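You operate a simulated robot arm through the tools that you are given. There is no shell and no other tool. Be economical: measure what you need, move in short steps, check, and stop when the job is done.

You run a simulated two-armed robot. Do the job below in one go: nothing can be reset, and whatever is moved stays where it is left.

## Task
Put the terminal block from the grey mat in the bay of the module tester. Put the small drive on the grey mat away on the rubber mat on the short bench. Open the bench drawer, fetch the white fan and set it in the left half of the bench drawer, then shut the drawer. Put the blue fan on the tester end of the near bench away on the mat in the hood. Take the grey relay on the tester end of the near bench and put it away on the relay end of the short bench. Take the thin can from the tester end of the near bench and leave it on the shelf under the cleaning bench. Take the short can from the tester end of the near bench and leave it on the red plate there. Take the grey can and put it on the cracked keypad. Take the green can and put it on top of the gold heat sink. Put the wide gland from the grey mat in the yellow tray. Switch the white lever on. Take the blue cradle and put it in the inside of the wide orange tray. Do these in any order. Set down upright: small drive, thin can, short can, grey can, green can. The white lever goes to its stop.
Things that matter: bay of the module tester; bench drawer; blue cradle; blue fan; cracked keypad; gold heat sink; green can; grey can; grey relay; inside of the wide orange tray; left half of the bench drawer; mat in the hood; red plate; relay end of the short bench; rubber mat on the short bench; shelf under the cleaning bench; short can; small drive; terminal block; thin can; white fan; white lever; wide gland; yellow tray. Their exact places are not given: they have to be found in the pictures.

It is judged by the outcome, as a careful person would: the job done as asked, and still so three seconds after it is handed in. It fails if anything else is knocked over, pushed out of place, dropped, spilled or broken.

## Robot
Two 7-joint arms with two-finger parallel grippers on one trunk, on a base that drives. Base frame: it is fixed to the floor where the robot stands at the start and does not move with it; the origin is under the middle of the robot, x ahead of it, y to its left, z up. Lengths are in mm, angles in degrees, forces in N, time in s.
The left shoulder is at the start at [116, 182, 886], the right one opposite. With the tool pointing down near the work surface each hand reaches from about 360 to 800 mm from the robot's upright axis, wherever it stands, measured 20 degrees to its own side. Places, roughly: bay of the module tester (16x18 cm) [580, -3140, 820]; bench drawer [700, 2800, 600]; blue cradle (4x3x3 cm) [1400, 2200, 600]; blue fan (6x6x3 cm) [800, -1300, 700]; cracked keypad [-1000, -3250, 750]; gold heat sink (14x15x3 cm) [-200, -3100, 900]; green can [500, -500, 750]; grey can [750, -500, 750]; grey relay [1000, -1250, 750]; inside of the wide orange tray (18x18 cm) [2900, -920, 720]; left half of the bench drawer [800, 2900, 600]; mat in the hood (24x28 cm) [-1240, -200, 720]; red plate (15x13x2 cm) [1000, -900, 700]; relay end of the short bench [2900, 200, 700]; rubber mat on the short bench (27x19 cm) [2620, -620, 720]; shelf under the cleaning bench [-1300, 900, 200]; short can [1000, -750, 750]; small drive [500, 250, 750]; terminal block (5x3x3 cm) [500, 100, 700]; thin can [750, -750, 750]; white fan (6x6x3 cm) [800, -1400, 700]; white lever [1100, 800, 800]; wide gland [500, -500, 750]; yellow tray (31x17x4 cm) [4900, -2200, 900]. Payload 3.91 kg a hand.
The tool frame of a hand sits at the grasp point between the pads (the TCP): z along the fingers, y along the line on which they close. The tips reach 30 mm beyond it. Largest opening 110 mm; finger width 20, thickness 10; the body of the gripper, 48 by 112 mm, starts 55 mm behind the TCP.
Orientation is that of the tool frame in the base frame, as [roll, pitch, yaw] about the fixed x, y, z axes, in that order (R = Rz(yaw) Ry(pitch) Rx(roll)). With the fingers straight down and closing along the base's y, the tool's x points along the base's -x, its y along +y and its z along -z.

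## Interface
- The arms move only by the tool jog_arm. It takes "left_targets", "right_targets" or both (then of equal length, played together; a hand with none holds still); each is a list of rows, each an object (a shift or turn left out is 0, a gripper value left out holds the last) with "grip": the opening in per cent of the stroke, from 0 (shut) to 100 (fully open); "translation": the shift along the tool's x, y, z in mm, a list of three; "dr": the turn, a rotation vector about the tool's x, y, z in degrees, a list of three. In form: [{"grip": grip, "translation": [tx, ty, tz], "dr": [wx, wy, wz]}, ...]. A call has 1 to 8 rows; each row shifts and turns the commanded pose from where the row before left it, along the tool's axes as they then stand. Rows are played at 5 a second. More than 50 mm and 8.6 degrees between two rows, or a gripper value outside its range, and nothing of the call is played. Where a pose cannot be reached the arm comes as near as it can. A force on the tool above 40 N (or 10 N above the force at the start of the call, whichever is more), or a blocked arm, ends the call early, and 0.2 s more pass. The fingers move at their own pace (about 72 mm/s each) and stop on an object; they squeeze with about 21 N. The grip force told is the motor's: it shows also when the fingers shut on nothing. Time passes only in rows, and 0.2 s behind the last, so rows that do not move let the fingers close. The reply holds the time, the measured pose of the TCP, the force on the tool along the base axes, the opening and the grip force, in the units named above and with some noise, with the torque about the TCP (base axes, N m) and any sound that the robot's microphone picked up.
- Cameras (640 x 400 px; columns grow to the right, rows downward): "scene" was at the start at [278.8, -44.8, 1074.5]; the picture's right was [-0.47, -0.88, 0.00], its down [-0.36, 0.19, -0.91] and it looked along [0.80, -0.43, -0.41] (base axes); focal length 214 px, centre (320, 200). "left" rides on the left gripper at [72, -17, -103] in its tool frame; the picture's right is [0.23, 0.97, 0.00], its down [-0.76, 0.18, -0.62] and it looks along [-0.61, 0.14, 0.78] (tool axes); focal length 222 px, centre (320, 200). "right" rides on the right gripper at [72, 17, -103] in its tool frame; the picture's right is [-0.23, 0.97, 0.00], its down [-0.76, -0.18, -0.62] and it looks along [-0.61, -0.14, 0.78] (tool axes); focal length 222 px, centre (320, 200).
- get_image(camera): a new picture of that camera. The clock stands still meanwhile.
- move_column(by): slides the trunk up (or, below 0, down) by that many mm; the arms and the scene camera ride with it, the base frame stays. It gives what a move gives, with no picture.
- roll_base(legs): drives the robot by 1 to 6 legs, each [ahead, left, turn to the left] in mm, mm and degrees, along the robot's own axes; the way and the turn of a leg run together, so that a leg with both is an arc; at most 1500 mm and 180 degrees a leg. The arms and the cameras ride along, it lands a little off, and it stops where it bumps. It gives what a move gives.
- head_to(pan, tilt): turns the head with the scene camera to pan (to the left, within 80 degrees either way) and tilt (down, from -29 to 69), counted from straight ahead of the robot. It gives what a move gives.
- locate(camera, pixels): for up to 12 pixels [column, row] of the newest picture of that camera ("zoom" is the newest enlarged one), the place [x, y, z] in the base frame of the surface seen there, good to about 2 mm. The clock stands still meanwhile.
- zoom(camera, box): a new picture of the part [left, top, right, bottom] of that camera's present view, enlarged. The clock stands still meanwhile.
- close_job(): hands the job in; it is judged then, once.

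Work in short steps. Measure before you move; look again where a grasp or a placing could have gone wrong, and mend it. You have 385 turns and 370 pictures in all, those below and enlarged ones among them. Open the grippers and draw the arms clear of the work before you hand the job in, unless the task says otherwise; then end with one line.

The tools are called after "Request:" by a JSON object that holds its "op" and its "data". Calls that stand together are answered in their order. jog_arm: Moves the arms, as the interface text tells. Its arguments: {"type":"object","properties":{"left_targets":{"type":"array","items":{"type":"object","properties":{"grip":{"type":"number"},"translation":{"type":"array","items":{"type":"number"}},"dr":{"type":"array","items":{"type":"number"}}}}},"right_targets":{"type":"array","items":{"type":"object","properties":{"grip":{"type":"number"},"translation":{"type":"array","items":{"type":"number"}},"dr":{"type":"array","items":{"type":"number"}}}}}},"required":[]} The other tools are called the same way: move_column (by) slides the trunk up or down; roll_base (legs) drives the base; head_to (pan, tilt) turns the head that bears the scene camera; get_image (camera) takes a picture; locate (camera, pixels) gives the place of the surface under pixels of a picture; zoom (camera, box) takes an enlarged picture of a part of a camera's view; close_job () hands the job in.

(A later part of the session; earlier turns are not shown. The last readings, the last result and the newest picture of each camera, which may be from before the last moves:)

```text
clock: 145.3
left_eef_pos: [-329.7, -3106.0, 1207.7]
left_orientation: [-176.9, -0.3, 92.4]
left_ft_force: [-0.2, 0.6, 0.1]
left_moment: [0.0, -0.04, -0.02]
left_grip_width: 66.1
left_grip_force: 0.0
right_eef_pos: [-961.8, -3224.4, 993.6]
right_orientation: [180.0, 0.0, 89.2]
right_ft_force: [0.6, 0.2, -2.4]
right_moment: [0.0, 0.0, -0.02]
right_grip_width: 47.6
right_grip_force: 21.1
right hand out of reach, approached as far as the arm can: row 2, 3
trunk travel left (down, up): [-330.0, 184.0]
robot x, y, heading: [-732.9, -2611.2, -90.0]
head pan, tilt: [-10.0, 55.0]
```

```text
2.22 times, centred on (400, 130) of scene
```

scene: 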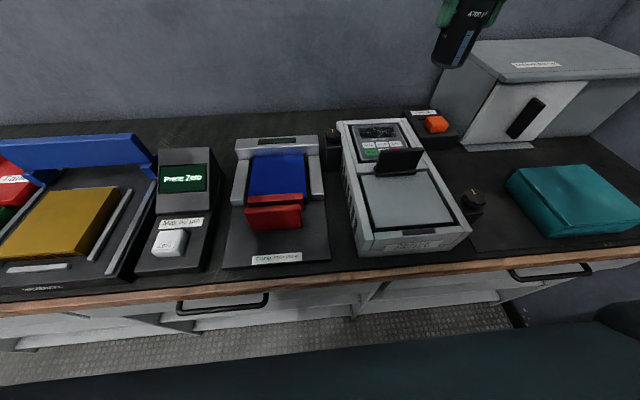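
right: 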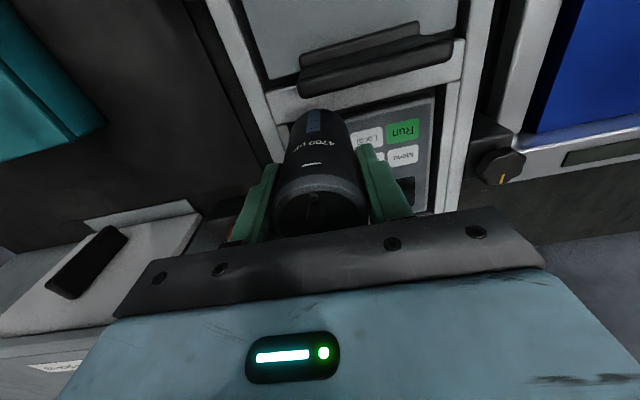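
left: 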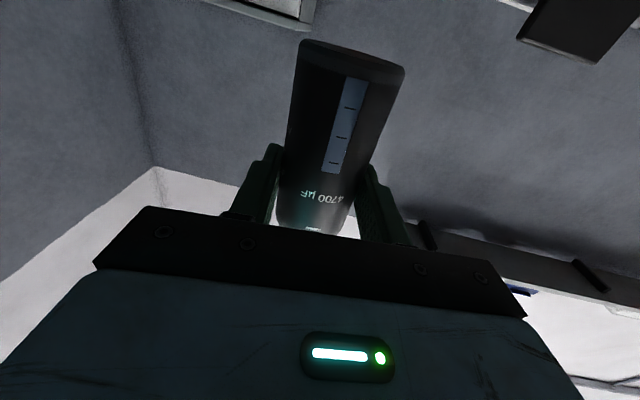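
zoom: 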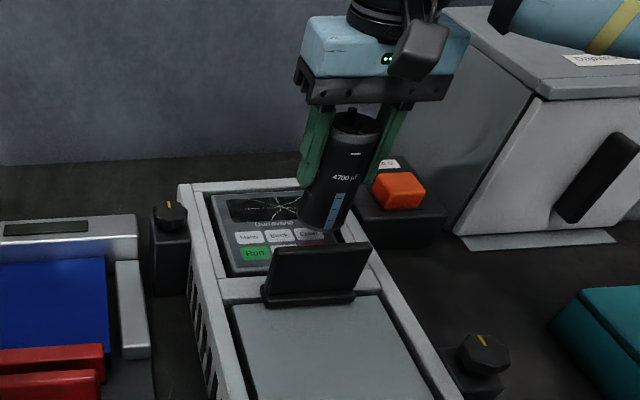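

Roll the base forward 38 and left 30 instead.

Request:
{"op": "roll_base", "data": {"legs": [[38, 30, 0]]}}

Request:
{"op": "get_image", "data": {"camera": "right"}}

Request:
{"op": "zoom", "data": {"camera": "scene", "box": [300, 40, 500, 220]}}

```text
clock: 146.2
left_eef_pos: [-297.7, -3145.7, 1206.5]
left_orientation: [-177.0, -0.3, 92.4]
left_ft_force: [-0.3, 0.2, 0.6]
left_moment: [-0.02, -0.03, -0.01]
left_grip_width: 65.8
left_grip_force: 0.0
right_eef_pos: [-930.9, -3263.6, 994.0]
right_orientation: [179.9, 0.1, 89.1]
right_ft_force: [0.5, 0.5, -3.9]
right_moment: [0.04, 0.03, 0.0]
right_grip_width: 47.4
right_grip_force: 20.7
trunk travel left (down, up): [-330.0, 184.0]
robot x, y, heading: [-702.0, -2650.8, -89.9]
head pan, tilt: [-10.0, 55.0]
```

```text
282 pictures are left
```

right: 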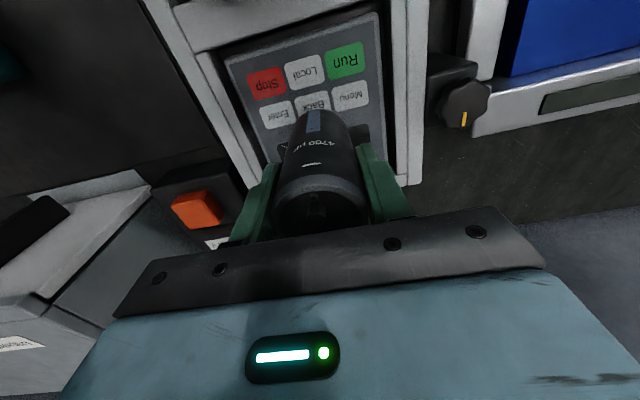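

```text
2.22 times, centred on (400, 130) of scene
```

zoom: 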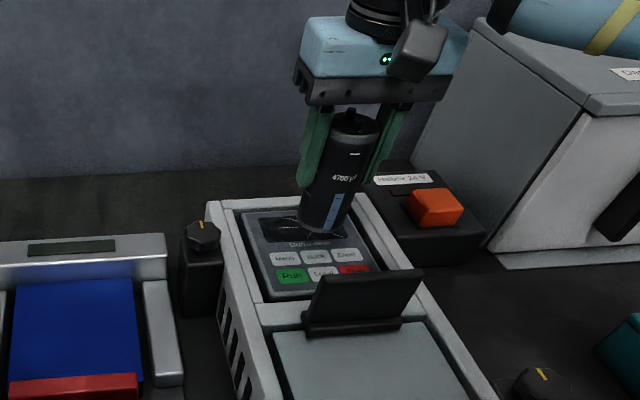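

Verify keypad corners vs TCP, then lower.

Request:
{"op": "locate", "data": {"camera": "right", "pixels": [[230, 62], [373, 18], [380, 150], [250, 140]]}}

Request:
{"op": "jog_arm", "data": {"right_targets": [{"translation": [0, 0, 20]}, {"translation": [0, 0, 10]}, {"translation": [0, 0, 3]}, {}]}}

```text
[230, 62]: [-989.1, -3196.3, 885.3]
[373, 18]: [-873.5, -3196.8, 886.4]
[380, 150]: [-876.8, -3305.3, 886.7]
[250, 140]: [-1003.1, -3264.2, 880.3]
```

```text
clock: 147.2
left_eef_pos: [-298.6, -3144.6, 1208.0]
left_orientation: [-177.0, -0.3, 92.3]
left_ft_force: [0.0, 0.6, 0.1]
left_moment: [0.02, 0.02, 0.01]
left_grip_width: 65.8
left_grip_force: 0.1
right_eef_pos: [-931.3, -3262.6, 961.5]
right_orientation: [179.8, 0.2, 89.2]
right_ft_force: [0.0, 0.1, -2.9]
right_moment: [0.01, -0.01, 0.01]
right_grip_width: 47.3
right_grip_force: 21.2
trunk travel left (down, up): [-330.0, 184.0]
robot x, y, heading: [-701.8, -2654.0, -90.3]
head pan, tilt: [-10.0, 55.0]
```

Lower in small steps until contact, then release and rise.

Request:
{"op": "jog_arm", "data": {"right_targets": [{"translation": [0, 0, 2]}, {"translation": [0, 0, 2]}, {}]}}

Request:
{"op": "zoom", "data": {"camera": "scene", "box": [320, 60, 460, 200]}}

```text
clock: 148.0
left_eef_pos: [-297.9, -3144.2, 1207.2]
left_orientation: [-177.1, -0.4, 92.5]
left_ft_force: [-0.2, 0.1, 0.3]
left_moment: [0.02, -0.02, 0.0]
left_grip_width: 66.1
left_grip_force: 0.1
right_eef_pos: [-931.9, -3262.1, 957.9]
right_orientation: [179.9, 0.1, 89.1]
right_ft_force: [0.4, -0.3, -2.2]
right_moment: [0.0, 0.0, 0.01]
right_grip_width: 47.3
right_grip_force: 20.5
trunk travel left (down, up): [-330.0, 184.0]
robot x, y, heading: [-699.5, -2653.6, -89.8]
head pan, tilt: [-10.0, 55.0]
```

```text
2.86 times, centred on (390, 130) of scene
```

zoom: 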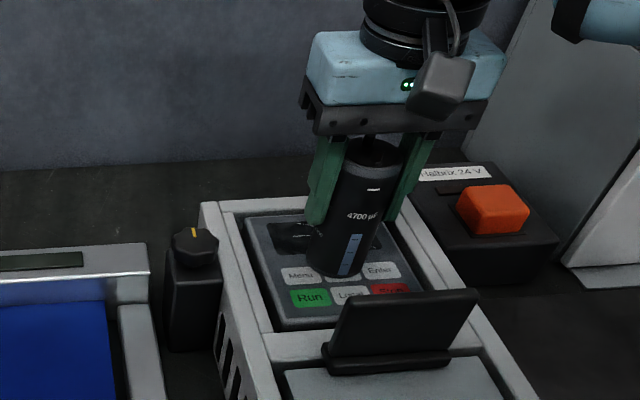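

Request:
{"op": "jog_arm", "data": {"right_targets": [{"translation": [0, 0, 2]}, {"translation": [0, 0, 2]}, {}]}}

```text
clock: 148.8
left_eef_pos: [-297.2, -3143.0, 1207.8]
left_orientation: [-177.0, -0.1, 92.5]
left_ft_force: [-0.1, -0.5, -0.3]
left_moment: [0.0, 0.02, -0.03]
left_grip_width: 65.8
left_grip_force: 0.1
right_eef_pos: [-931.2, -3261.9, 955.3]
right_orientation: [179.9, 0.3, 89.1]
right_ft_force: [-2.1, -0.1, 15.9]
right_moment: [-0.11, 0.33, -0.07]
right_grip_width: 47.3
right_grip_force: 21.4
trunk travel left (down, up): [-330.0, 184.0]
robot x, y, heading: [-702.2, -2652.3, -90.3]
head pan, tilt: [-10.0, 55.0]
```

Contact (fz +16). Ease up 1 mm, open, and rise straight up.

Request:
{"op": "jog_arm", "data": {"right_targets": [{"translation": [0, 0, -1]}, {"grip": 62}, {}, {"translation": [0, 0, -40]}, {"translation": [0, 0, -45]}, {"translation": [0, 0, -45]}, {}]}}

Request:
{"op": "zoom", "data": {"camera": "scene", "box": [320, 60, 460, 200]}}

```text
clock: 150.4
left_eef_pos: [-298.9, -3144.6, 1208.1]
left_orientation: [-177.0, -0.3, 92.4]
left_ft_force: [-0.7, 0.3, -0.5]
left_moment: [0.01, -0.02, 0.01]
left_grip_width: 66.0
left_grip_force: 0.2
right_eef_pos: [-951.7, -3248.6, 1057.3]
right_orientation: [179.8, 0.0, 89.2]
right_ft_force: [0.0, 0.0, -0.8]
right_moment: [0.02, 0.01, 0.01]
right_grip_width: 68.2
right_grip_force: 0.0
right hand out of reach, approached as far as the arm can: row 5, 6
trunk travel left (down, up): [-330.0, 184.0]
robot x, y, heading: [-705.3, -2654.9, -90.0]
head pan, tilt: [-10.0, 55.0]
```

```text
2.86 times, centred on (390, 130) of scene
```

zoom: 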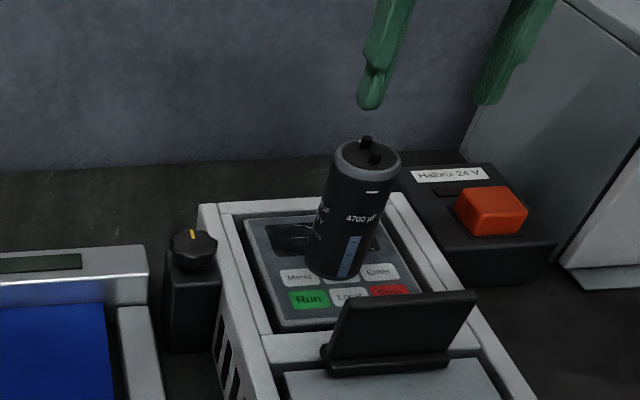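

Grey can is done. While here, look at the heat sink and tester area.

Request:
{"op": "jog_arm", "data": {"right_targets": [{"translation": [40, 0, -10]}, {"translation": [40, 0, -10]}, {"translation": [40, 0, 0]}, {"translation": [40, 0, 0]}]}}

Request:
{"op": "roll_base", "data": {"legs": [[-200, 300, 0]]}}

Request:
{"op": "head_to", "data": {"pan": 25, "tilt": 45}}

Request:
{"op": "get_image", "data": {"camera": "scene"}}

Request:
{"op": "head_to", "data": {"pan": 60, "tilt": 35}}

Request:
{"op": "get_image", "data": {"camera": "scene"}}

```text
clock: 151.4
left_eef_pos: [-298.5, -3142.6, 1209.1]
left_orientation: [-176.9, -0.2, 92.5]
left_ft_force: [-0.7, 0.1, -0.6]
left_moment: [0.0, 0.05, 0.0]
left_grip_width: 65.9
left_grip_force: 0.0
right_eef_pos: [-947.0, -3087.6, 1077.1]
right_orientation: [179.8, 0.1, 89.1]
right_ft_force: [0.6, -0.5, -1.1]
right_moment: [0.01, -0.03, 0.0]
right_grip_width: 68.2
right_grip_force: 0.1
trunk travel left (down, up): [-330.0, 184.0]
robot x, y, heading: [-703.1, -2652.4, -90.0]
head pan, tilt: [-10.0, 55.0]
```

```text
clock: 154.7
left_eef_pos: [-0.1, -2942.9, 1207.4]
left_orientation: [-177.0, -0.3, 92.0]
left_ft_force: [0.0, 0.4, -0.2]
left_moment: [0.01, -0.01, -0.01]
left_grip_width: 65.8
left_grip_force: 0.1
right_eef_pos: [-646.4, -2883.7, 1077.2]
right_orientation: [179.9, 0.1, 88.8]
right_ft_force: [-0.5, 0.4, 0.1]
right_moment: [0.01, 0.01, 0.0]
right_grip_width: 68.4
right_grip_force: 0.1
trunk travel left (down, up): [-330.0, 184.0]
robot x, y, heading: [-398.5, -2451.5, -90.3]
head pan, tilt: [-10.0, 55.0]
```

```text
clock: 155.7
left_eef_pos: [0.3, -2941.9, 1206.3]
left_orientation: [-177.0, -0.3, 92.1]
left_ft_force: [0.0, -0.5, 0.1]
left_moment: [-0.04, 0.03, 0.0]
left_grip_width: 65.8
left_grip_force: 0.0
right_eef_pos: [-647.9, -2883.7, 1076.9]
right_orientation: [179.8, 0.1, 88.8]
right_ft_force: [-0.2, 0.0, -0.6]
right_moment: [-0.04, 0.01, -0.04]
right_grip_width: 68.2
right_grip_force: 0.0
trunk travel left (down, up): [-330.0, 184.0]
robot x, y, heading: [-401.6, -2450.2, -90.4]
head pan, tilt: [25.0, 45.0]
```

```text
278 pictures are left
```

scene: 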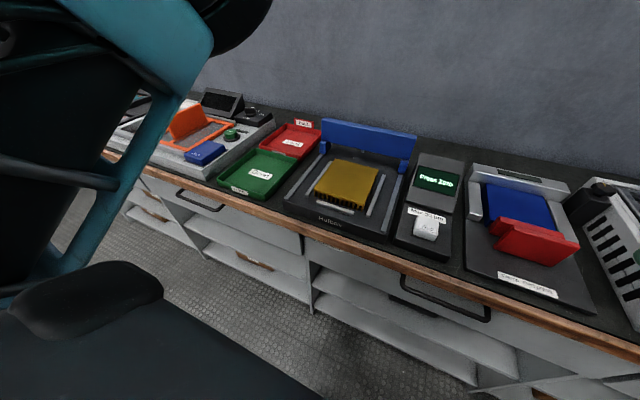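

```text
clock: 156.7
left_eef_pos: [0.3, -2942.1, 1206.3]
left_orientation: [-177.1, -0.3, 92.1]
left_ft_force: [-1.5, -0.2, 0.2]
left_moment: [0.02, -0.03, 0.02]
left_grip_width: 66.1
left_grip_force: 0.2
right_eef_pos: [-647.6, -2883.8, 1076.9]
right_orientation: [179.8, 0.0, 88.8]
right_ft_force: [0.0, 0.3, 0.1]
right_moment: [0.01, -0.01, -0.01]
right_grip_width: 68.0
right_grip_force: 0.0
trunk travel left (down, up): [-330.0, 184.0]
robot x, y, heading: [-398.3, -2448.8, -90.3]
head pan, tilt: [60.0, 35.0]
```

```text
277 pictures are left
```

scene: 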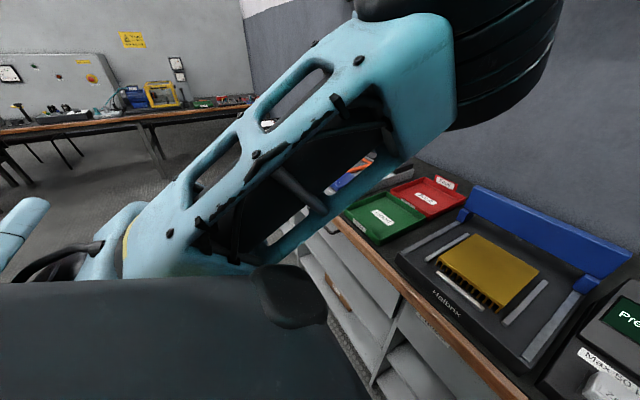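

Locate the heat sink corners.

Request:
{"op": "locate", "data": {"camera": "scene", "pixels": [[490, 268], [472, 238], [532, 275], [442, 262], [500, 305], [560, 215], [470, 195], [625, 265], [385, 220]]}}

```text
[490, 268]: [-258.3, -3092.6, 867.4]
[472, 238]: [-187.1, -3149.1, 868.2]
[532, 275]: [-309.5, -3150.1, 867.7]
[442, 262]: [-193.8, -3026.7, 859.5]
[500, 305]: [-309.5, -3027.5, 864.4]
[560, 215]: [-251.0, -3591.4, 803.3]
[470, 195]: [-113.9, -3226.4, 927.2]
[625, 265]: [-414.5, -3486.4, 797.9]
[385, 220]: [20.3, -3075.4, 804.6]
```

Heat sink centre (-250,-3090), top 868. Now drive back north to the near bench for the terminal block (right hand), then the green can (left).

Request:
{"op": "roll_base", "data": {"legs": [[-1400, 0, 0], [-750, 0, 0], [0, 0, 90], [350, 450, 0]]}}

Request:
{"op": "move_column", "data": {"by": -130}}

Request:
{"op": "head_to", "data": {"pan": 0, "tilt": 50}}

Request:
{"op": "get_image", "data": {"camera": "scene"}}

Request:
{"op": "get_image", "data": {"camera": "right"}}

```text
clock: 175.4
left_eef_pos: [550.2, 520.3, 1206.6]
left_orientation: [-177.0, -0.2, -179.6]
left_ft_force: [0.2, 0.4, -0.8]
left_moment: [-0.02, -0.03, 0.02]
left_grip_width: 66.1
left_grip_force: 0.1
right_eef_pos: [472.6, -126.0, 1076.8]
right_orientation: [179.7, 0.1, 177.2]
right_ft_force: [0.6, 0.0, -0.2]
right_moment: [-0.03, -0.01, 0.01]
right_grip_width: 68.2
right_grip_force: 0.2
trunk travel left (down, up): [-330.0, 184.0]
robot x, y, heading: [45.7, 133.0, -1.9]
head pan, tilt: [60.0, 35.0]
```

```text
clock: 176.9
left_eef_pos: [548.2, 528.7, 1073.8]
left_orientation: [-176.3, -0.5, -178.6]
left_ft_force: [-0.3, 0.2, 1.1]
left_moment: [0.01, -0.05, 0.04]
left_grip_width: 65.8
left_grip_force: 0.0
right_eef_pos: [472.5, -125.3, 947.8]
right_orientation: [179.7, 0.2, 177.2]
right_ft_force: [0.3, 0.3, 0.3]
right_moment: [0.01, -0.02, 0.01]
right_grip_width: 68.3
right_grip_force: 0.0
trunk travel left (down, up): [-200.0, 314.0]
robot x, y, heading: [43.0, 133.3, -1.8]
head pan, tilt: [60.0, 35.0]
```

```text
clock: 178.2
left_eef_pos: [549.0, 527.6, 1075.6]
left_orientation: [-176.3, -0.3, -178.8]
left_ft_force: [-0.7, -0.1, 0.0]
left_moment: [-0.01, -0.02, 0.04]
left_grip_width: 66.1
left_grip_force: 0.0
right_eef_pos: [472.7, -125.7, 946.5]
right_orientation: [179.7, 0.1, 177.2]
right_ft_force: [0.6, 0.1, 0.0]
right_moment: [0.01, 0.05, -0.02]
right_grip_width: 67.9
right_grip_force: 0.0
trunk travel left (down, up): [-200.0, 314.0]
robot x, y, heading: [47.8, 134.9, -2.0]
head pan, tilt: [0.0, 50.0]
```

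```text
276 pictures are left
```

scene: 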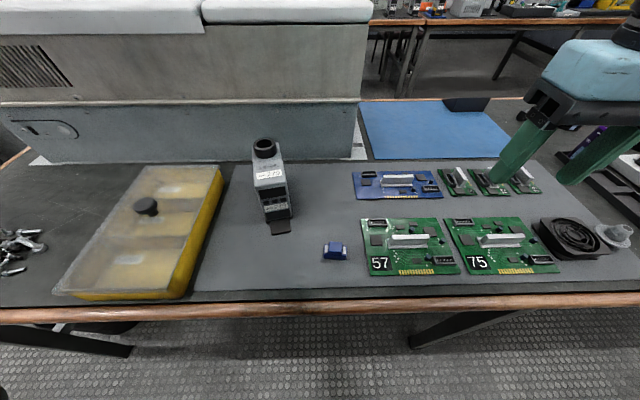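

```text
275 pictures are left
```

right: 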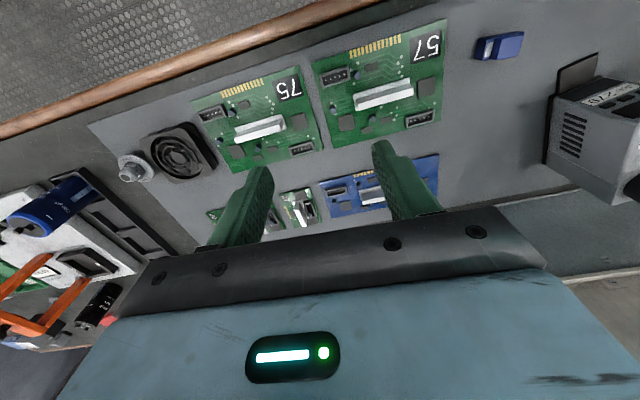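

Strafe left 160 mm so the blue terminal block lies to the right hand.

Request:
{"op": "roll_base", "data": {"legs": [[-20, 160, 2]]}}

Request:
{"op": "get_image", "data": {"camera": "right"}}

```text
clock: 180.2
left_eef_pos: [516.1, 700.9, 1075.3]
left_orientation: [-176.4, -0.2, -176.7]
left_ft_force: [-0.5, 0.2, -0.6]
left_moment: [-0.01, -0.06, -0.03]
left_grip_width: 66.0
left_grip_force: 0.1
right_eef_pos: [463.3, 43.5, 947.7]
right_orientation: [179.8, 0.2, 179.0]
right_ft_force: [0.1, 1.0, 0.1]
right_moment: [0.02, 0.0, -0.01]
right_grip_width: 68.3
right_grip_force: 0.1
trunk travel left (down, up): [-200.0, 314.0]
robot x, y, heading: [28.2, 287.8, -0.0]
head pan, tilt: [0.0, 50.0]
```

```text
274 pictures are left
```

right: 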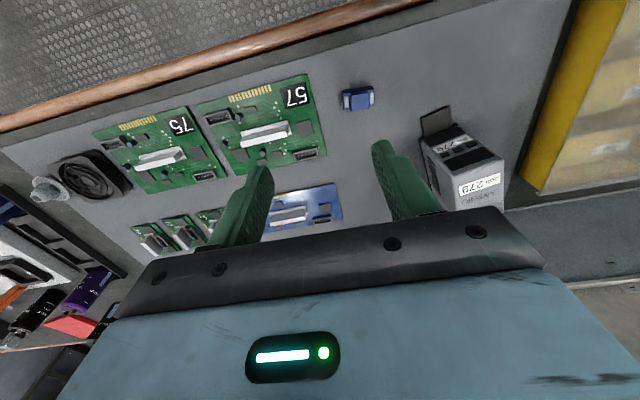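

Request:
{"op": "zoom", "data": {"camera": "right", "box": [318, 70, 398, 120]}}

Request:
{"op": "locate", "data": {"camera": "zoom", "pixels": [[200, 200], [190, 130], [440, 150], [300, 150], [310, 210], [430, 240], [450, 300]]}}

```text
8.00 times, centred on (358, 95) of right
```

zoom: 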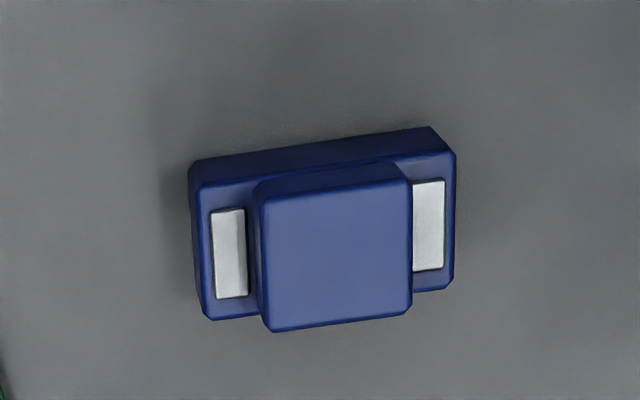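

```text
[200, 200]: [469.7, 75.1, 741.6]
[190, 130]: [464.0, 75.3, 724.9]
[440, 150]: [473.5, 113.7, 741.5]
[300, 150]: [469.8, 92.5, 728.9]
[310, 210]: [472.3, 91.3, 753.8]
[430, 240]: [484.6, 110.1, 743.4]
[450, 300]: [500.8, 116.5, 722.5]
```

Hover over the block centre (481,95) aligned to its axis.

Request:
{"op": "jog_arm", "data": {"right_targets": [{"grip": 75, "dr": [0, 0, 4.6]}, {"translation": [-6, 26, 30]}, {"translation": [-7, 27, 30]}, {"translation": [0, 0, 45]}, {"translation": [0, 0, 20]}, {}]}}

Request:
{"op": "get_image", "data": {"camera": "right"}}

```text
clock: 181.6
left_eef_pos: [515.9, 699.8, 1075.5]
left_orientation: [-176.3, -0.3, -176.7]
left_ft_force: [0.2, 0.0, 0.2]
left_moment: [-0.01, 0.0, 0.01]
left_grip_width: 66.0
left_grip_force: 0.1
right_eef_pos: [481.0, 94.0, 822.0]
right_orientation: [179.7, 0.1, 174.5]
right_ft_force: [-0.3, 0.3, -0.1]
right_moment: [-0.01, 0.0, -0.03]
right_grip_width: 82.6
right_grip_force: 0.1
trunk travel left (down, up): [-200.0, 314.0]
robot x, y, heading: [23.5, 291.1, -0.1]
head pan, tilt: [0.0, 50.0]
```

```text
272 pictures are left
```

right: 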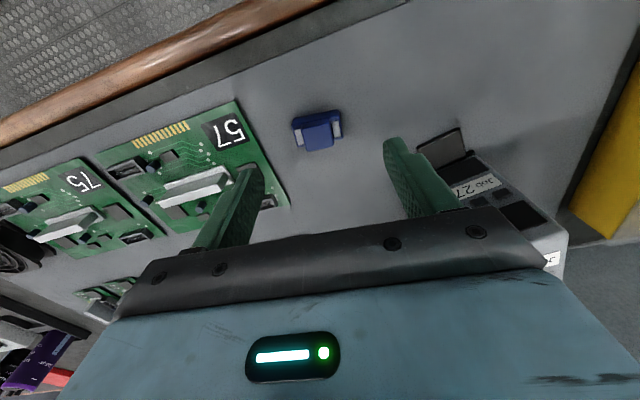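

Check block centre and the green board's corner.

Request:
{"op": "locate", "data": {"camera": "right", "pixels": [[286, 203], [318, 130], [295, 120], [341, 128], [262, 170], [319, 145], [300, 147], [335, 140]]}}

```text
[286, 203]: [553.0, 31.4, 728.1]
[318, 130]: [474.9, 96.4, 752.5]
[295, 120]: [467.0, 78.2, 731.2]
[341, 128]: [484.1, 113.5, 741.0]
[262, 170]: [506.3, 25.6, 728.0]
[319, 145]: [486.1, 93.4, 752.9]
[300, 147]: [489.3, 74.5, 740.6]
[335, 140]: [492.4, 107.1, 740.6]
```

Descend to z≈757 and close on the block's ends.

Request:
{"op": "jog_arm", "data": {"right_targets": [{"grip": 65, "translation": [0, 0, 35]}, {"translation": [0, 1, 30]}, {}, {"grip": 5}, {"grip": 5}, {"grip": 5}, {"grip": 5}]}}

Request:
{"op": "get_image", "data": {"camera": "right"}}

```text
clock: 183.2
left_eef_pos: [515.6, 700.9, 1074.9]
left_orientation: [-176.1, -0.3, -176.6]
left_ft_force: [0.0, 0.5, -1.1]
left_moment: [-0.01, 0.01, 0.01]
left_grip_width: 66.1
left_grip_force: 0.1
right_eef_pos: [480.0, 96.3, 759.6]
right_orientation: [179.8, 0.1, 174.5]
right_ft_force: [0.0, -0.6, -0.1]
right_moment: [0.0, -0.02, -0.06]
right_grip_width: 40.7
right_grip_force: 20.7
trunk travel left (down, up): [-200.0, 314.0]
robot x, y, heading: [28.0, 286.5, 0.1]
head pan, tilt: [0.0, 50.0]
```

```text
271 pictures are left
```

right: 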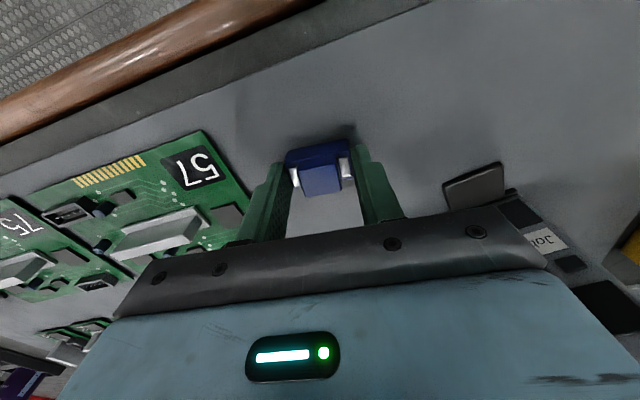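

Gripped. Lift, then drive back/right with gentle turns toward the green can.

Request:
{"op": "jog_arm", "data": {"right_targets": [{"translation": [0, 0, -20]}, {"translation": [0, 0, -45]}, {"translation": [0, 0, -45]}, {"translation": [0, 0, -45]}, {"translation": [0, 0, -45]}, {}]}}

Request:
{"op": "roll_base", "data": {"legs": [[-250, 0, 0], [0, -400, -35], [200, -250, -35]]}}

Request:
{"op": "head_to", "data": {"pan": 20, "tilt": 55}}

Request:
{"op": "get_image", "data": {"camera": "scene"}}

Request:
{"op": "get_image", "data": {"camera": "right"}}

```text
clock: 184.6
left_eef_pos: [515.7, 699.2, 1075.2]
left_orientation: [-176.2, -0.3, -176.6]
left_ft_force: [-0.7, -0.4, 0.0]
left_moment: [-0.02, 0.02, -0.02]
left_grip_width: 65.8
left_grip_force: 0.0
right_eef_pos: [479.3, 94.8, 956.3]
right_orientation: [179.8, 0.0, 174.6]
right_ft_force: [-0.3, 0.5, -0.1]
right_moment: [0.03, -0.03, 0.0]
right_grip_width: 40.7
right_grip_force: 20.8
trunk travel left (down, up): [-200.0, 314.0]
robot x, y, heading: [28.2, 288.2, 0.1]
head pan, tilt: [0.0, 50.0]
```

```text
clock: 192.6
left_eef_pos: [122.3, -716.4, 1073.9]
left_orientation: [-176.1, -0.3, 112.8]
left_ft_force: [0.3, -0.3, -0.1]
left_moment: [0.01, 0.0, -0.02]
left_grip_width: 66.2
left_grip_force: 0.0
right_eef_pos: [-459.6, -884.3, 957.1]
right_orientation: [179.9, 0.1, 104.0]
right_ft_force: [-0.1, -0.3, -0.1]
right_moment: [0.02, 0.02, 0.01]
right_grip_width: 40.7
right_grip_force: 20.7
trunk travel left (down, up): [-200.0, 314.0]
robot x, y, heading: [-432.4, -392.8, -70.3]
head pan, tilt: [0.0, 50.0]
```

```text
clock: 193.4
left_eef_pos: [122.1, -717.1, 1074.6]
left_orientation: [-176.2, -0.4, 112.9]
left_ft_force: [0.3, -0.1, 0.6]
left_moment: [0.0, 0.01, 0.0]
left_grip_width: 66.0
left_grip_force: 0.1
right_eef_pos: [-460.8, -883.6, 956.3]
right_orientation: [179.9, 0.1, 103.9]
right_ft_force: [-0.7, -0.3, -0.2]
right_moment: [-0.01, -0.02, 0.0]
right_grip_width: 41.1
right_grip_force: 21.1
trunk travel left (down, up): [-200.0, 314.0]
robot x, y, heading: [-432.8, -394.0, -70.8]
head pan, tilt: [20.0, 55.0]
```

```text
270 pictures are left
```

scene: 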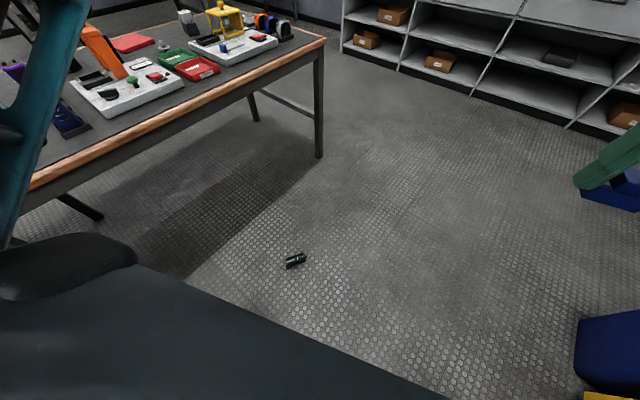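

```text
269 pictures are left
```

right: 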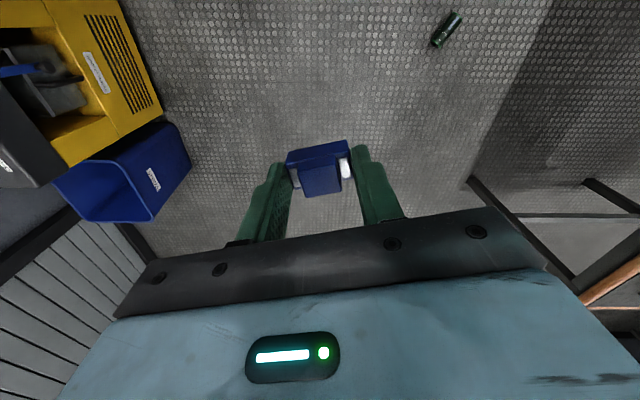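

Locate the green can, then roll forward 135 mm.

Request:
{"op": "locate", "data": {"camera": "scene", "pixels": [[294, 261], [287, 264], [304, 256]]}}

Request:
{"op": "roll_base", "data": {"legs": [[135, 0, 0]]}}

Request:
{"op": "jog_arm", "data": {"left_targets": [{"grip": 70, "translation": [0, -20, 40], "dr": [3.7, 0, 0]}, {"translation": [0, -20, 40]}, {"translation": [0, -20, 40]}, {"translation": [0, -20, 40]}, {"translation": [0, -20, 40]}, {"translation": [0, -20, 40]}, {"translation": [0, 0, 40]}, {}]}}

Request:
{"op": "get_image", "data": {"camera": "left"}}

```text
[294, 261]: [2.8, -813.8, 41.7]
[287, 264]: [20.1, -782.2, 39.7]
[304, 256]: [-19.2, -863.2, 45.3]
```

```text
clock: 194.7
left_eef_pos: [167.6, -844.9, 1073.7]
left_orientation: [-176.2, -0.3, 112.8]
left_ft_force: [-0.6, 0.3, -1.1]
left_moment: [0.02, -0.02, -0.01]
left_grip_width: 65.8
left_grip_force: 0.0
right_eef_pos: [-416.1, -1012.5, 956.6]
right_orientation: [179.8, 0.0, 104.0]
right_ft_force: [0.2, 0.7, -0.8]
right_moment: [0.02, 0.02, -0.05]
right_grip_width: 40.6
right_grip_force: 21.2
trunk travel left (down, up): [-200.0, 314.0]
robot x, y, heading: [-381.6, -526.7, -70.5]
head pan, tilt: [20.0, 55.0]
```

```text
clock: 196.7
left_eef_pos: [186.8, -889.2, 846.0]
left_orientation: [-172.3, -0.1, 117.0]
left_ft_force: [0.5, -0.4, -0.2]
left_moment: [0.01, -0.02, -0.01]
left_grip_width: 77.1
left_grip_force: 0.0
left hand out of reach, approached as far as the arm can: row 2, 3, 4, 5, 6, 7
right_eef_pos: [-414.9, -1011.1, 956.4]
right_orientation: [179.8, 0.1, 103.8]
right_ft_force: [-0.5, 0.0, -0.1]
right_moment: [0.03, 0.01, 0.03]
right_grip_width: 40.7
right_grip_force: 20.9
trunk travel left (down, up): [-200.0, 314.0]
robot x, y, heading: [-384.2, -523.5, -70.6]
head pan, tilt: [20.0, 55.0]
stopped in row 8 (left hand): the arm was blocked; the commanded pose is now the measured one
```

```text
268 pictures are left
```

left: 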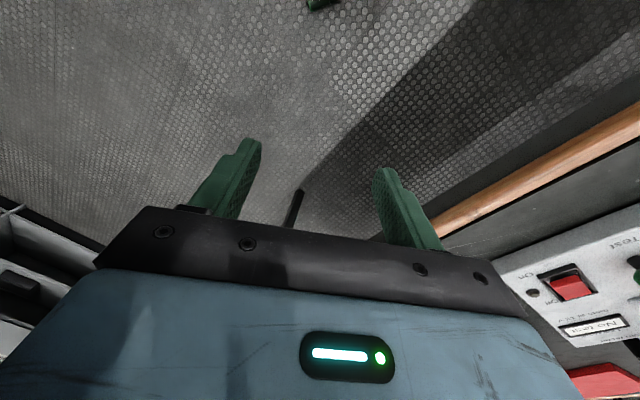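

The left arm seems stuck in an odd posture. Look at it.

Request:
{"op": "head_to", "data": {"pan": 60, "tilt": 20}}

Request:
{"op": "get_image", "data": {"camera": "scene"}}

```text
clock: 197.8
left_eef_pos: [187.7, -889.3, 845.3]
left_orientation: [-172.3, 0.1, 117.0]
left_ft_force: [-0.2, 0.0, 0.0]
left_moment: [0.01, 0.0, 0.02]
left_grip_width: 76.9
left_grip_force: 0.0
right_eef_pos: [-415.9, -1011.0, 956.4]
right_orientation: [179.8, 0.2, 104.0]
right_ft_force: [0.8, 0.5, -0.1]
right_moment: [-0.04, 0.0, -0.02]
right_grip_width: 40.8
right_grip_force: 21.0
trunk travel left (down, up): [-200.0, 314.0]
robot x, y, heading: [-382.7, -521.1, -70.8]
head pan, tilt: [60.0, 20.0]
```

```text
267 pictures are left
```

scene: 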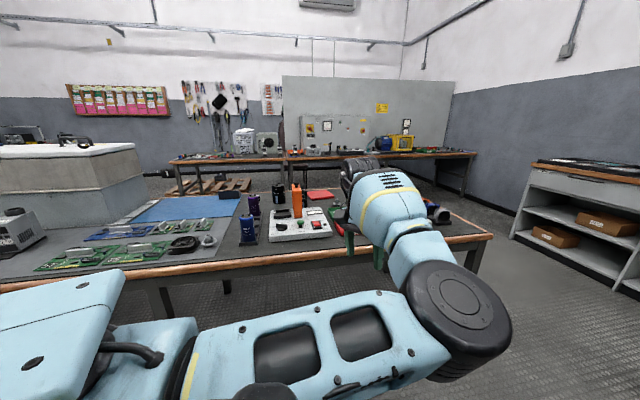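

The elbow is folded inward. I try to unwind it: raise the hand high, then sweep inward over the elbow.

Request:
{"op": "jog_arm", "data": {"left_targets": [{"translation": [0, 0, -48]}, {"translation": [0, 0, -48]}, {"translation": [0, 0, -48]}, {"translation": [0, 0, -48]}, {"translation": [0, 0, -48]}, {"translation": [0, 0, -48]}, {"translation": [0, 0, -48]}, {"translation": [0, 0, -48]}]}}

Request:
{"op": "jog_arm", "data": {"left_targets": [{"translation": [0, -40, -10]}, {"translation": [0, -45, 0]}, {"translation": [0, -45, 0]}, {"translation": [0, -45, 0]}, {"translation": [0, -45, 0]}, {"translation": [0, -45, 0]}, {"translation": [0, -45, 0]}, {"translation": [0, -45, 0]}]}}

Request:
{"op": "get_image", "data": {"camera": "scene"}}

```text
clock: 199.6
left_eef_pos: [233.5, -874.4, 1087.9]
left_orientation: [-172.4, 0.2, 116.8]
left_ft_force: [-1.1, 0.3, 0.3]
left_moment: [-0.03, 0.0, -0.01]
left_grip_width: 76.9
left_grip_force: 0.1
left hand out of reach, approached as far as the arm can: row 6, 7, 8
right_eef_pos: [-414.7, -1011.0, 956.3]
right_orientation: [179.9, 0.1, 104.0]
right_ft_force: [0.2, 0.2, 0.1]
right_moment: [-0.01, -0.01, 0.02]
right_grip_width: 40.8
right_grip_force: 20.4
trunk travel left (down, up): [-200.0, 314.0]
robot x, y, heading: [-383.8, -522.1, -70.7]
head pan, tilt: [60.0, 20.0]
```

```text
clock: 201.6
left_eef_pos: [-7.7, -1060.4, 1091.2]
left_orientation: [-170.1, -0.8, 120.2]
left_ft_force: [0.1, -0.7, 0.0]
left_moment: [-0.02, 0.03, -0.02]
left_grip_width: 77.0
left_grip_force: 0.0
left hand out of reach, approached as far as the arm can: row 1, 2, 3, 4, 5, 6, 7
right_eef_pos: [-414.6, -1011.3, 956.6]
right_orientation: [179.9, 0.0, 103.8]
right_ft_force: [-0.2, 0.3, -0.7]
right_moment: [0.01, -0.02, 0.03]
right_grip_width: 40.8
right_grip_force: 21.3
trunk travel left (down, up): [-200.0, 314.0]
robot x, y, heading: [-385.6, -521.2, -70.3]
head pan, tilt: [60.0, 20.0]
stopped in row 8 (left hand): the arm was blocked; the commanded pose is now the measured one
```

```text
266 pictures are left
```

scene: 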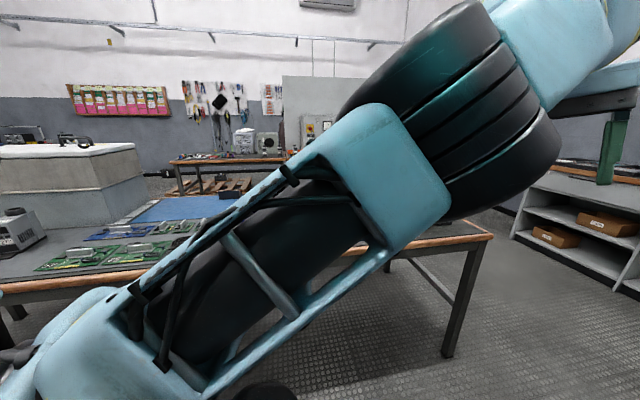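

Elbow has come up. Retract and level the hand, then view.

Request:
{"op": "jog_arm", "data": {"left_targets": [{"translation": [40, 0, 0], "dr": [-5, 0, 0]}, {"translation": [40, 0, 0], "dr": [-5, 0, 0]}, {"translation": [40, 0, 0], "dr": [0, 0, 5]}, {"translation": [40, 0, 0], "dr": [0, 0, 5]}, {"translation": [20, 0, 0]}, {}]}}

Request:
{"op": "get_image", "data": {"camera": "scene"}}

```text
clock: 203.2
left_eef_pos: [15.5, -1043.1, 1091.4]
left_orientation: [-176.6, -0.9, 113.7]
left_ft_force: [0.1, -0.6, -0.1]
left_moment: [-0.02, 0.02, 0.02]
left_grip_width: 77.1
left_grip_force: 0.1
left hand out of reach, approached as far as the arm can: row 1, 2, 3, 4, 5
right_eef_pos: [-415.5, -1011.8, 956.4]
right_orientation: [179.8, 0.1, 103.9]
right_ft_force: [-0.2, -0.5, -0.1]
right_moment: [0.02, 0.02, 0.0]
right_grip_width: 40.8
right_grip_force: 20.6
trunk travel left (down, up): [-200.0, 314.0]
robot x, y, heading: [-386.9, -523.2, -70.5]
head pan, tilt: [60.0, 20.0]
stopped in row 6 (left hand): the arm was blocked; the commanded pose is now the measured one
```

```text
265 pictures are left
```

scene: 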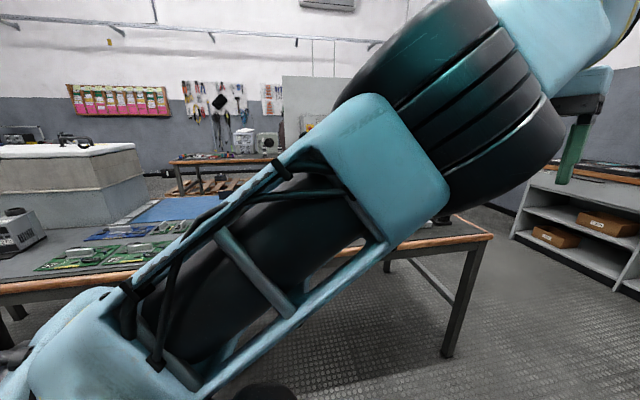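

Try lowering a little instead, to see whether the posture is normal again.

Request:
{"op": "jog_arm", "data": {"left_targets": [{"translation": [0, 0, 30]}, {"translation": [0, 0, 40]}, {"translation": [0, 0, 40]}, {"translation": [20, 0, 30]}, {"translation": [30, 0, 0]}, {"translation": [30, 0, 0]}, {"translation": [30, 0, 0]}, {}]}}

Request:
{"op": "get_image", "data": {"camera": "scene"}}

```text
clock: 205.2
left_eef_pos: [75.6, -1042.2, 973.9]
left_orientation: [-173.0, -0.9, 117.6]
left_ft_force: [-0.2, 0.4, 0.0]
left_moment: [-0.02, -0.02, -0.02]
left_grip_width: 76.9
left_grip_force: 0.1
left hand out of reach, approached as far as the arm can: row 2, 3, 4, 5, 6, 7
right_eef_pos: [-415.2, -1012.1, 956.2]
right_orientation: [179.9, 0.1, 103.8]
right_ft_force: [0.1, 0.0, -0.3]
right_moment: [0.0, -0.03, 0.01]
right_grip_width: 40.8
right_grip_force: 20.9
trunk travel left (down, up): [-200.0, 314.0]
robot x, y, heading: [-387.0, -525.6, -70.5]
head pan, tilt: [60.0, 20.0]
stopped in row 8 (left hand): the arm was blocked; the commanded pose is now the measured one
```

```text
264 pictures are left
```

scene: 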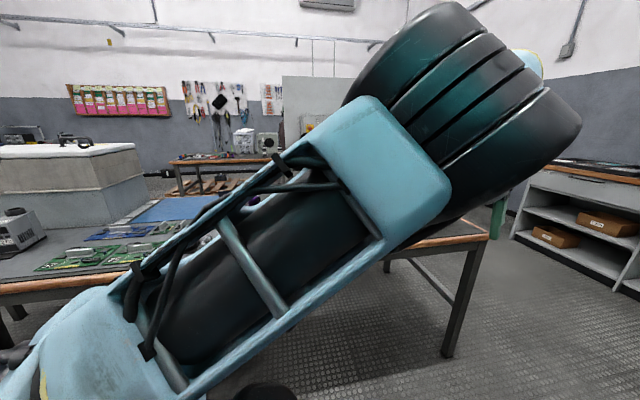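

Test if the wrist is wound: turn the tool yaw one way while retracting.

Request:
{"op": "jog_arm", "data": {"left_targets": [{"dr": [-3, 0, -8]}, {"dr": [-3, 0, -8]}, {"dr": [0, 0, -8]}, {"dr": [0, 0, -8]}, {"dr": [0, 0, -8]}, {"dr": [0, 0, -8]}, {}]}}

Request:
{"op": "jog_arm", "data": {"left_targets": [{"translation": [20, -20, 0]}, {"translation": [20, -20, 0]}, {"translation": [20, -20, 0]}, {"translation": [20, -20, 0]}, {}]}}

Request:
{"op": "get_image", "data": {"camera": "scene"}}

```text
clock: 207.0
left_eef_pos: [116.3, -1025.5, 976.3]
left_orientation: [-178.4, -4.0, 170.0]
left_ft_force: [-0.7, -0.3, 0.6]
left_moment: [0.02, 0.0, -0.04]
left_grip_width: 77.1
left_grip_force: 0.0
right_eef_pos: [-415.0, -1011.1, 956.2]
right_orientation: [179.9, 0.1, 103.9]
right_ft_force: [0.2, 0.3, -0.2]
right_moment: [0.01, -0.03, -0.01]
right_grip_width: 41.0
right_grip_force: 21.3
trunk travel left (down, up): [-200.0, 314.0]
robot x, y, heading: [-386.1, -522.0, -70.4]
head pan, tilt: [60.0, 20.0]
stopped in row 7 (left hand): the arm was blocked; the commanded pose is now the measured one
```

```text
clock: 208.4
left_eef_pos: [72.1, -1075.0, 985.8]
left_orientation: [-177.4, -6.4, 174.8]
left_ft_force: [0.2, -0.2, -0.3]
left_moment: [0.0, 0.04, -0.01]
left_grip_width: 76.8
left_grip_force: 0.1
right_eef_pos: [-416.2, -1011.4, 956.9]
right_orientation: [179.9, 0.1, 103.9]
right_ft_force: [-0.4, 0.2, -0.4]
right_moment: [0.0, 0.0, 0.0]
right_grip_width: 41.0
right_grip_force: 20.8
trunk travel left (down, up): [-200.0, 314.0]
robot x, y, heading: [-382.9, -519.4, -70.4]
head pan, tilt: [60.0, 20.0]
stopped in row 5 (left hand): the arm was blocked; the commanded pose is now the measured one
```

```text
263 pictures are left
```

scene: 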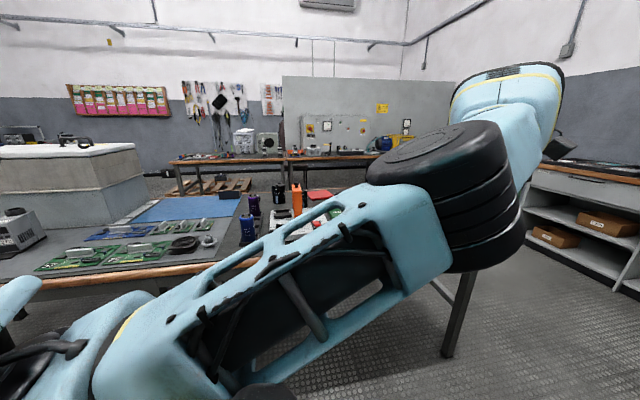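

Yaw in the positive direction is free, so the wrist is in a flipped branch. I try to unflip it: back to yaw ≈ 130, then pitch the tool up to horizontal.

Request:
{"op": "jog_arm", "data": {"left_targets": [{"dr": [0, 0, 8]}, {"dr": [0, 0, 8]}, {"dr": [0, 0, 8]}, {"dr": [0, 0, 8]}, {"dr": [0, 0, 8]}, {"dr": [0, 0, 8]}, {"dr": [0, -8, 0]}, {"dr": [0, -8, 0]}]}}

Request:
{"op": "jog_arm", "data": {"left_targets": [{"dr": [0, -8, 0]}, {"dr": [0, -8, 0]}, {"dr": [0, -8, 0]}, {"dr": [0, -8, 0]}, {"dr": [0, -8, 0]}, {"dr": [0, -8, 0]}, {"dr": [0, -8, 0]}, {"dr": [0, -8, 0]}]}}

Request:
{"op": "get_image", "data": {"camera": "scene"}}

```text
clock: 210.4
left_eef_pos: [138.1, -1062.0, 989.3]
left_orientation: [-172.0, 13.6, 134.7]
left_ft_force: [0.5, 0.4, 0.4]
left_moment: [-0.01, 0.01, -0.01]
left_grip_width: 77.1
left_grip_force: 0.1
left hand out of reach, approached as far as the arm can: row 8
right_eef_pos: [-416.2, -1011.5, 956.6]
right_orientation: [179.9, 0.1, 103.9]
right_ft_force: [0.2, 0.5, -0.3]
right_moment: [-0.01, -0.01, -0.02]
right_grip_width: 40.6
right_grip_force: 20.9
trunk travel left (down, up): [-200.0, 314.0]
robot x, y, heading: [-382.3, -519.3, -70.7]
head pan, tilt: [60.0, 20.0]
stopped in row 8 (left hand): the arm was blocked; the commanded pose is now the measured one
```

```text
clock: 212.2
left_eef_pos: [140.4, -1059.7, 992.9]
left_orientation: [-147.5, 76.1, 164.9]
left_ft_force: [-0.6, 0.0, 0.5]
left_moment: [0.02, -0.03, -0.01]
left_grip_width: 77.2
left_grip_force: 0.1
right_eef_pos: [-416.3, -1011.4, 956.9]
right_orientation: [179.8, 0.1, 103.9]
right_ft_force: [0.5, -0.8, -0.1]
right_moment: [-0.01, 0.0, -0.02]
right_grip_width: 40.4
right_grip_force: 20.9
trunk travel left (down, up): [-200.0, 314.0]
robot x, y, heading: [-384.2, -520.2, -70.6]
head pan, tilt: [60.0, 20.0]
```

```text
262 pictures are left
```

scene: 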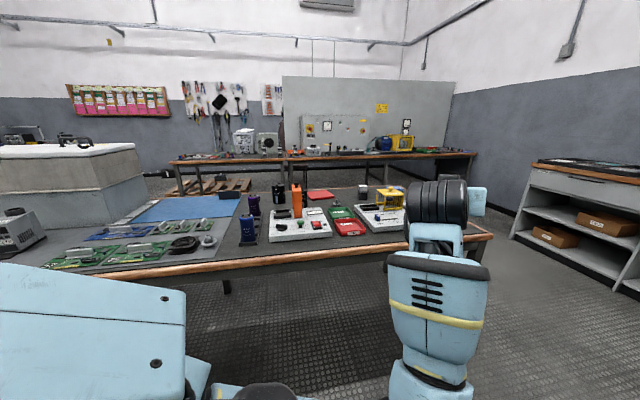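

Tool now near-aligned with the forearm. Roll about the tool axis here (so the forearm-roll joint takes it), to unwind the wrist.

Request:
{"op": "jog_arm", "data": {"left_targets": [{"dr": [0, -8, 0]}, {"dr": [0, 0, 8]}, {"dr": [0, 0, 8]}, {"dr": [0, 0, 8]}, {"dr": [0, 0, 8]}, {"dr": [0, 0, 8]}, {"dr": [0, 0, 8]}, {"dr": [0, 0, 8]}]}}

Request:
{"op": "get_image", "data": {"camera": "scene"}}

```text
clock: 214.0
left_eef_pos: [134.5, -1061.5, 989.4]
left_orientation: [95.6, 41.4, 45.8]
left_ft_force: [0.5, -0.5, 1.2]
left_moment: [0.0, 0.01, -0.01]
left_grip_width: 76.9
left_grip_force: 0.0
right_eef_pos: [-415.9, -1010.4, 955.8]
right_orientation: [179.8, 0.2, 103.9]
right_ft_force: [-1.3, 0.0, 1.2]
right_moment: [0.0, 0.01, -0.01]
right_grip_width: 40.7
right_grip_force: 21.1
trunk travel left (down, up): [-200.0, 314.0]
robot x, y, heading: [-384.9, -518.2, -70.6]
head pan, tilt: [60.0, 20.0]
```

```text
261 pictures are left
```

scene: 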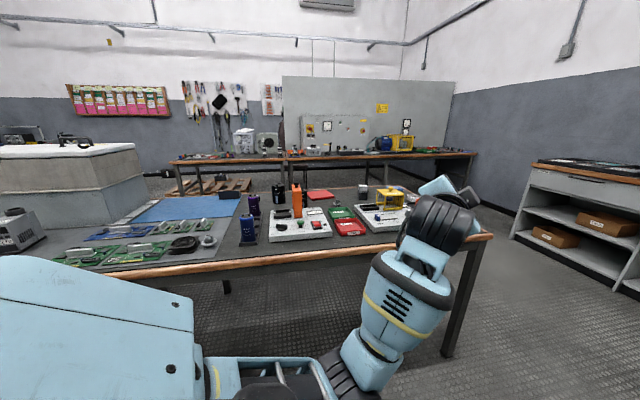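

Rolled 56°. Now pitch the tool down the shortest way (target yaw ≈85°).

Request:
{"op": "jog_arm", "data": {"left_targets": [{"dr": [6.3, 5.6, 0]}, {"dr": [6.3, 5.6, 0]}, {"dr": [6.3, 5.6, 0]}, {"dr": [6.3, 5.6, 0]}, {"dr": [6.3, 5.6, 0]}, {"dr": [6.3, 5.6, 0]}, {"dr": [6.3, 5.6, 0]}, {"dr": [6.3, 5.6, 0]}]}}

Request:
{"op": "get_image", "data": {"camera": "scene"}}

```text
clock: 215.8
left_eef_pos: [134.2, -1061.6, 989.4]
left_orientation: [166.1, 11.9, 82.2]
left_ft_force: [0.0, -0.1, -0.5]
left_moment: [0.01, 0.03, 0.01]
left_grip_width: 77.1
left_grip_force: 0.1
right_eef_pos: [-416.2, -1011.7, 956.9]
right_orientation: [179.7, 0.1, 104.0]
right_ft_force: [0.5, 0.8, -0.5]
right_moment: [0.01, -0.01, 0.01]
right_grip_width: 41.0
right_grip_force: 21.4
trunk travel left (down, up): [-200.0, 314.0]
robot x, y, heading: [-386.8, -521.8, -70.6]
head pan, tilt: [60.0, 20.0]
```

```text
260 pictures are left
```

scene: 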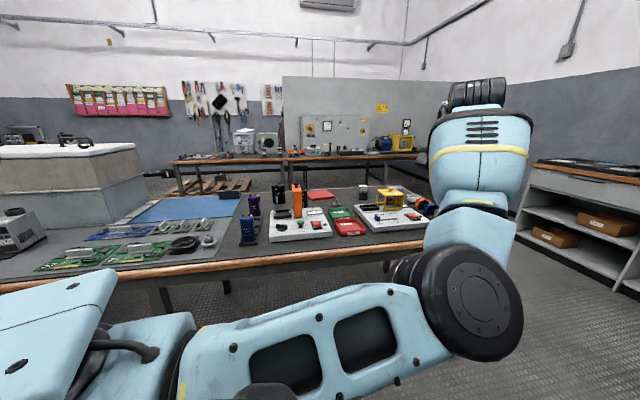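

Works without limits. Level the tool and retract toward the body.

Request:
{"op": "jog_arm", "data": {"left_targets": [{"dr": [6.3, 5.6, 0]}, {"dr": [6.0, 5.4, 0]}, {"translation": [35, 0, 0]}, {"translation": [40, 0, 0]}, {"translation": [40, 0, 0]}, {"translation": [40, 0, 0]}, {}]}}

Request:
{"op": "get_image", "data": {"camera": "scene"}}

```text
clock: 217.6
left_eef_pos: [202.2, -875.0, 988.9]
left_orientation: [-179.9, 2.8, 90.3]
left_ft_force: [0.5, -0.3, -0.6]
left_moment: [-0.01, 0.01, -0.03]
left_grip_width: 77.1
left_grip_force: 0.1
left hand out of reach, approached as far as the arm can: row 5
right_eef_pos: [-414.6, -1010.6, 956.1]
right_orientation: [179.9, 0.1, 103.7]
right_ft_force: [0.7, 0.0, -0.3]
right_moment: [-0.02, 0.03, 0.01]
right_grip_width: 41.0
right_grip_force: 20.6
trunk travel left (down, up): [-200.0, 314.0]
robot x, y, heading: [-384.0, -521.4, -70.5]
head pan, tilt: [60.0, 20.0]
stopped in row 7 (left hand): the arm was blocked; the commanded pose is now the measured one
```

```text
259 pictures are left
```

scene: 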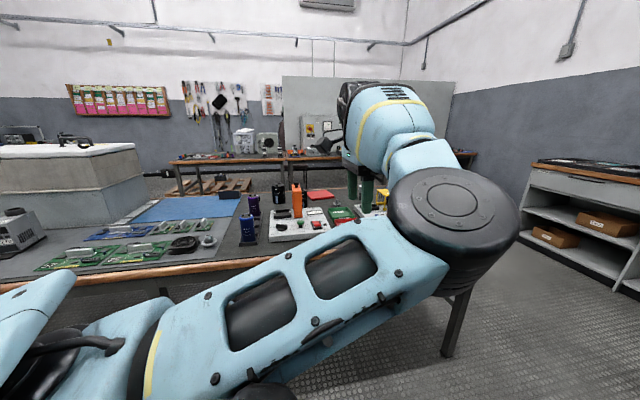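

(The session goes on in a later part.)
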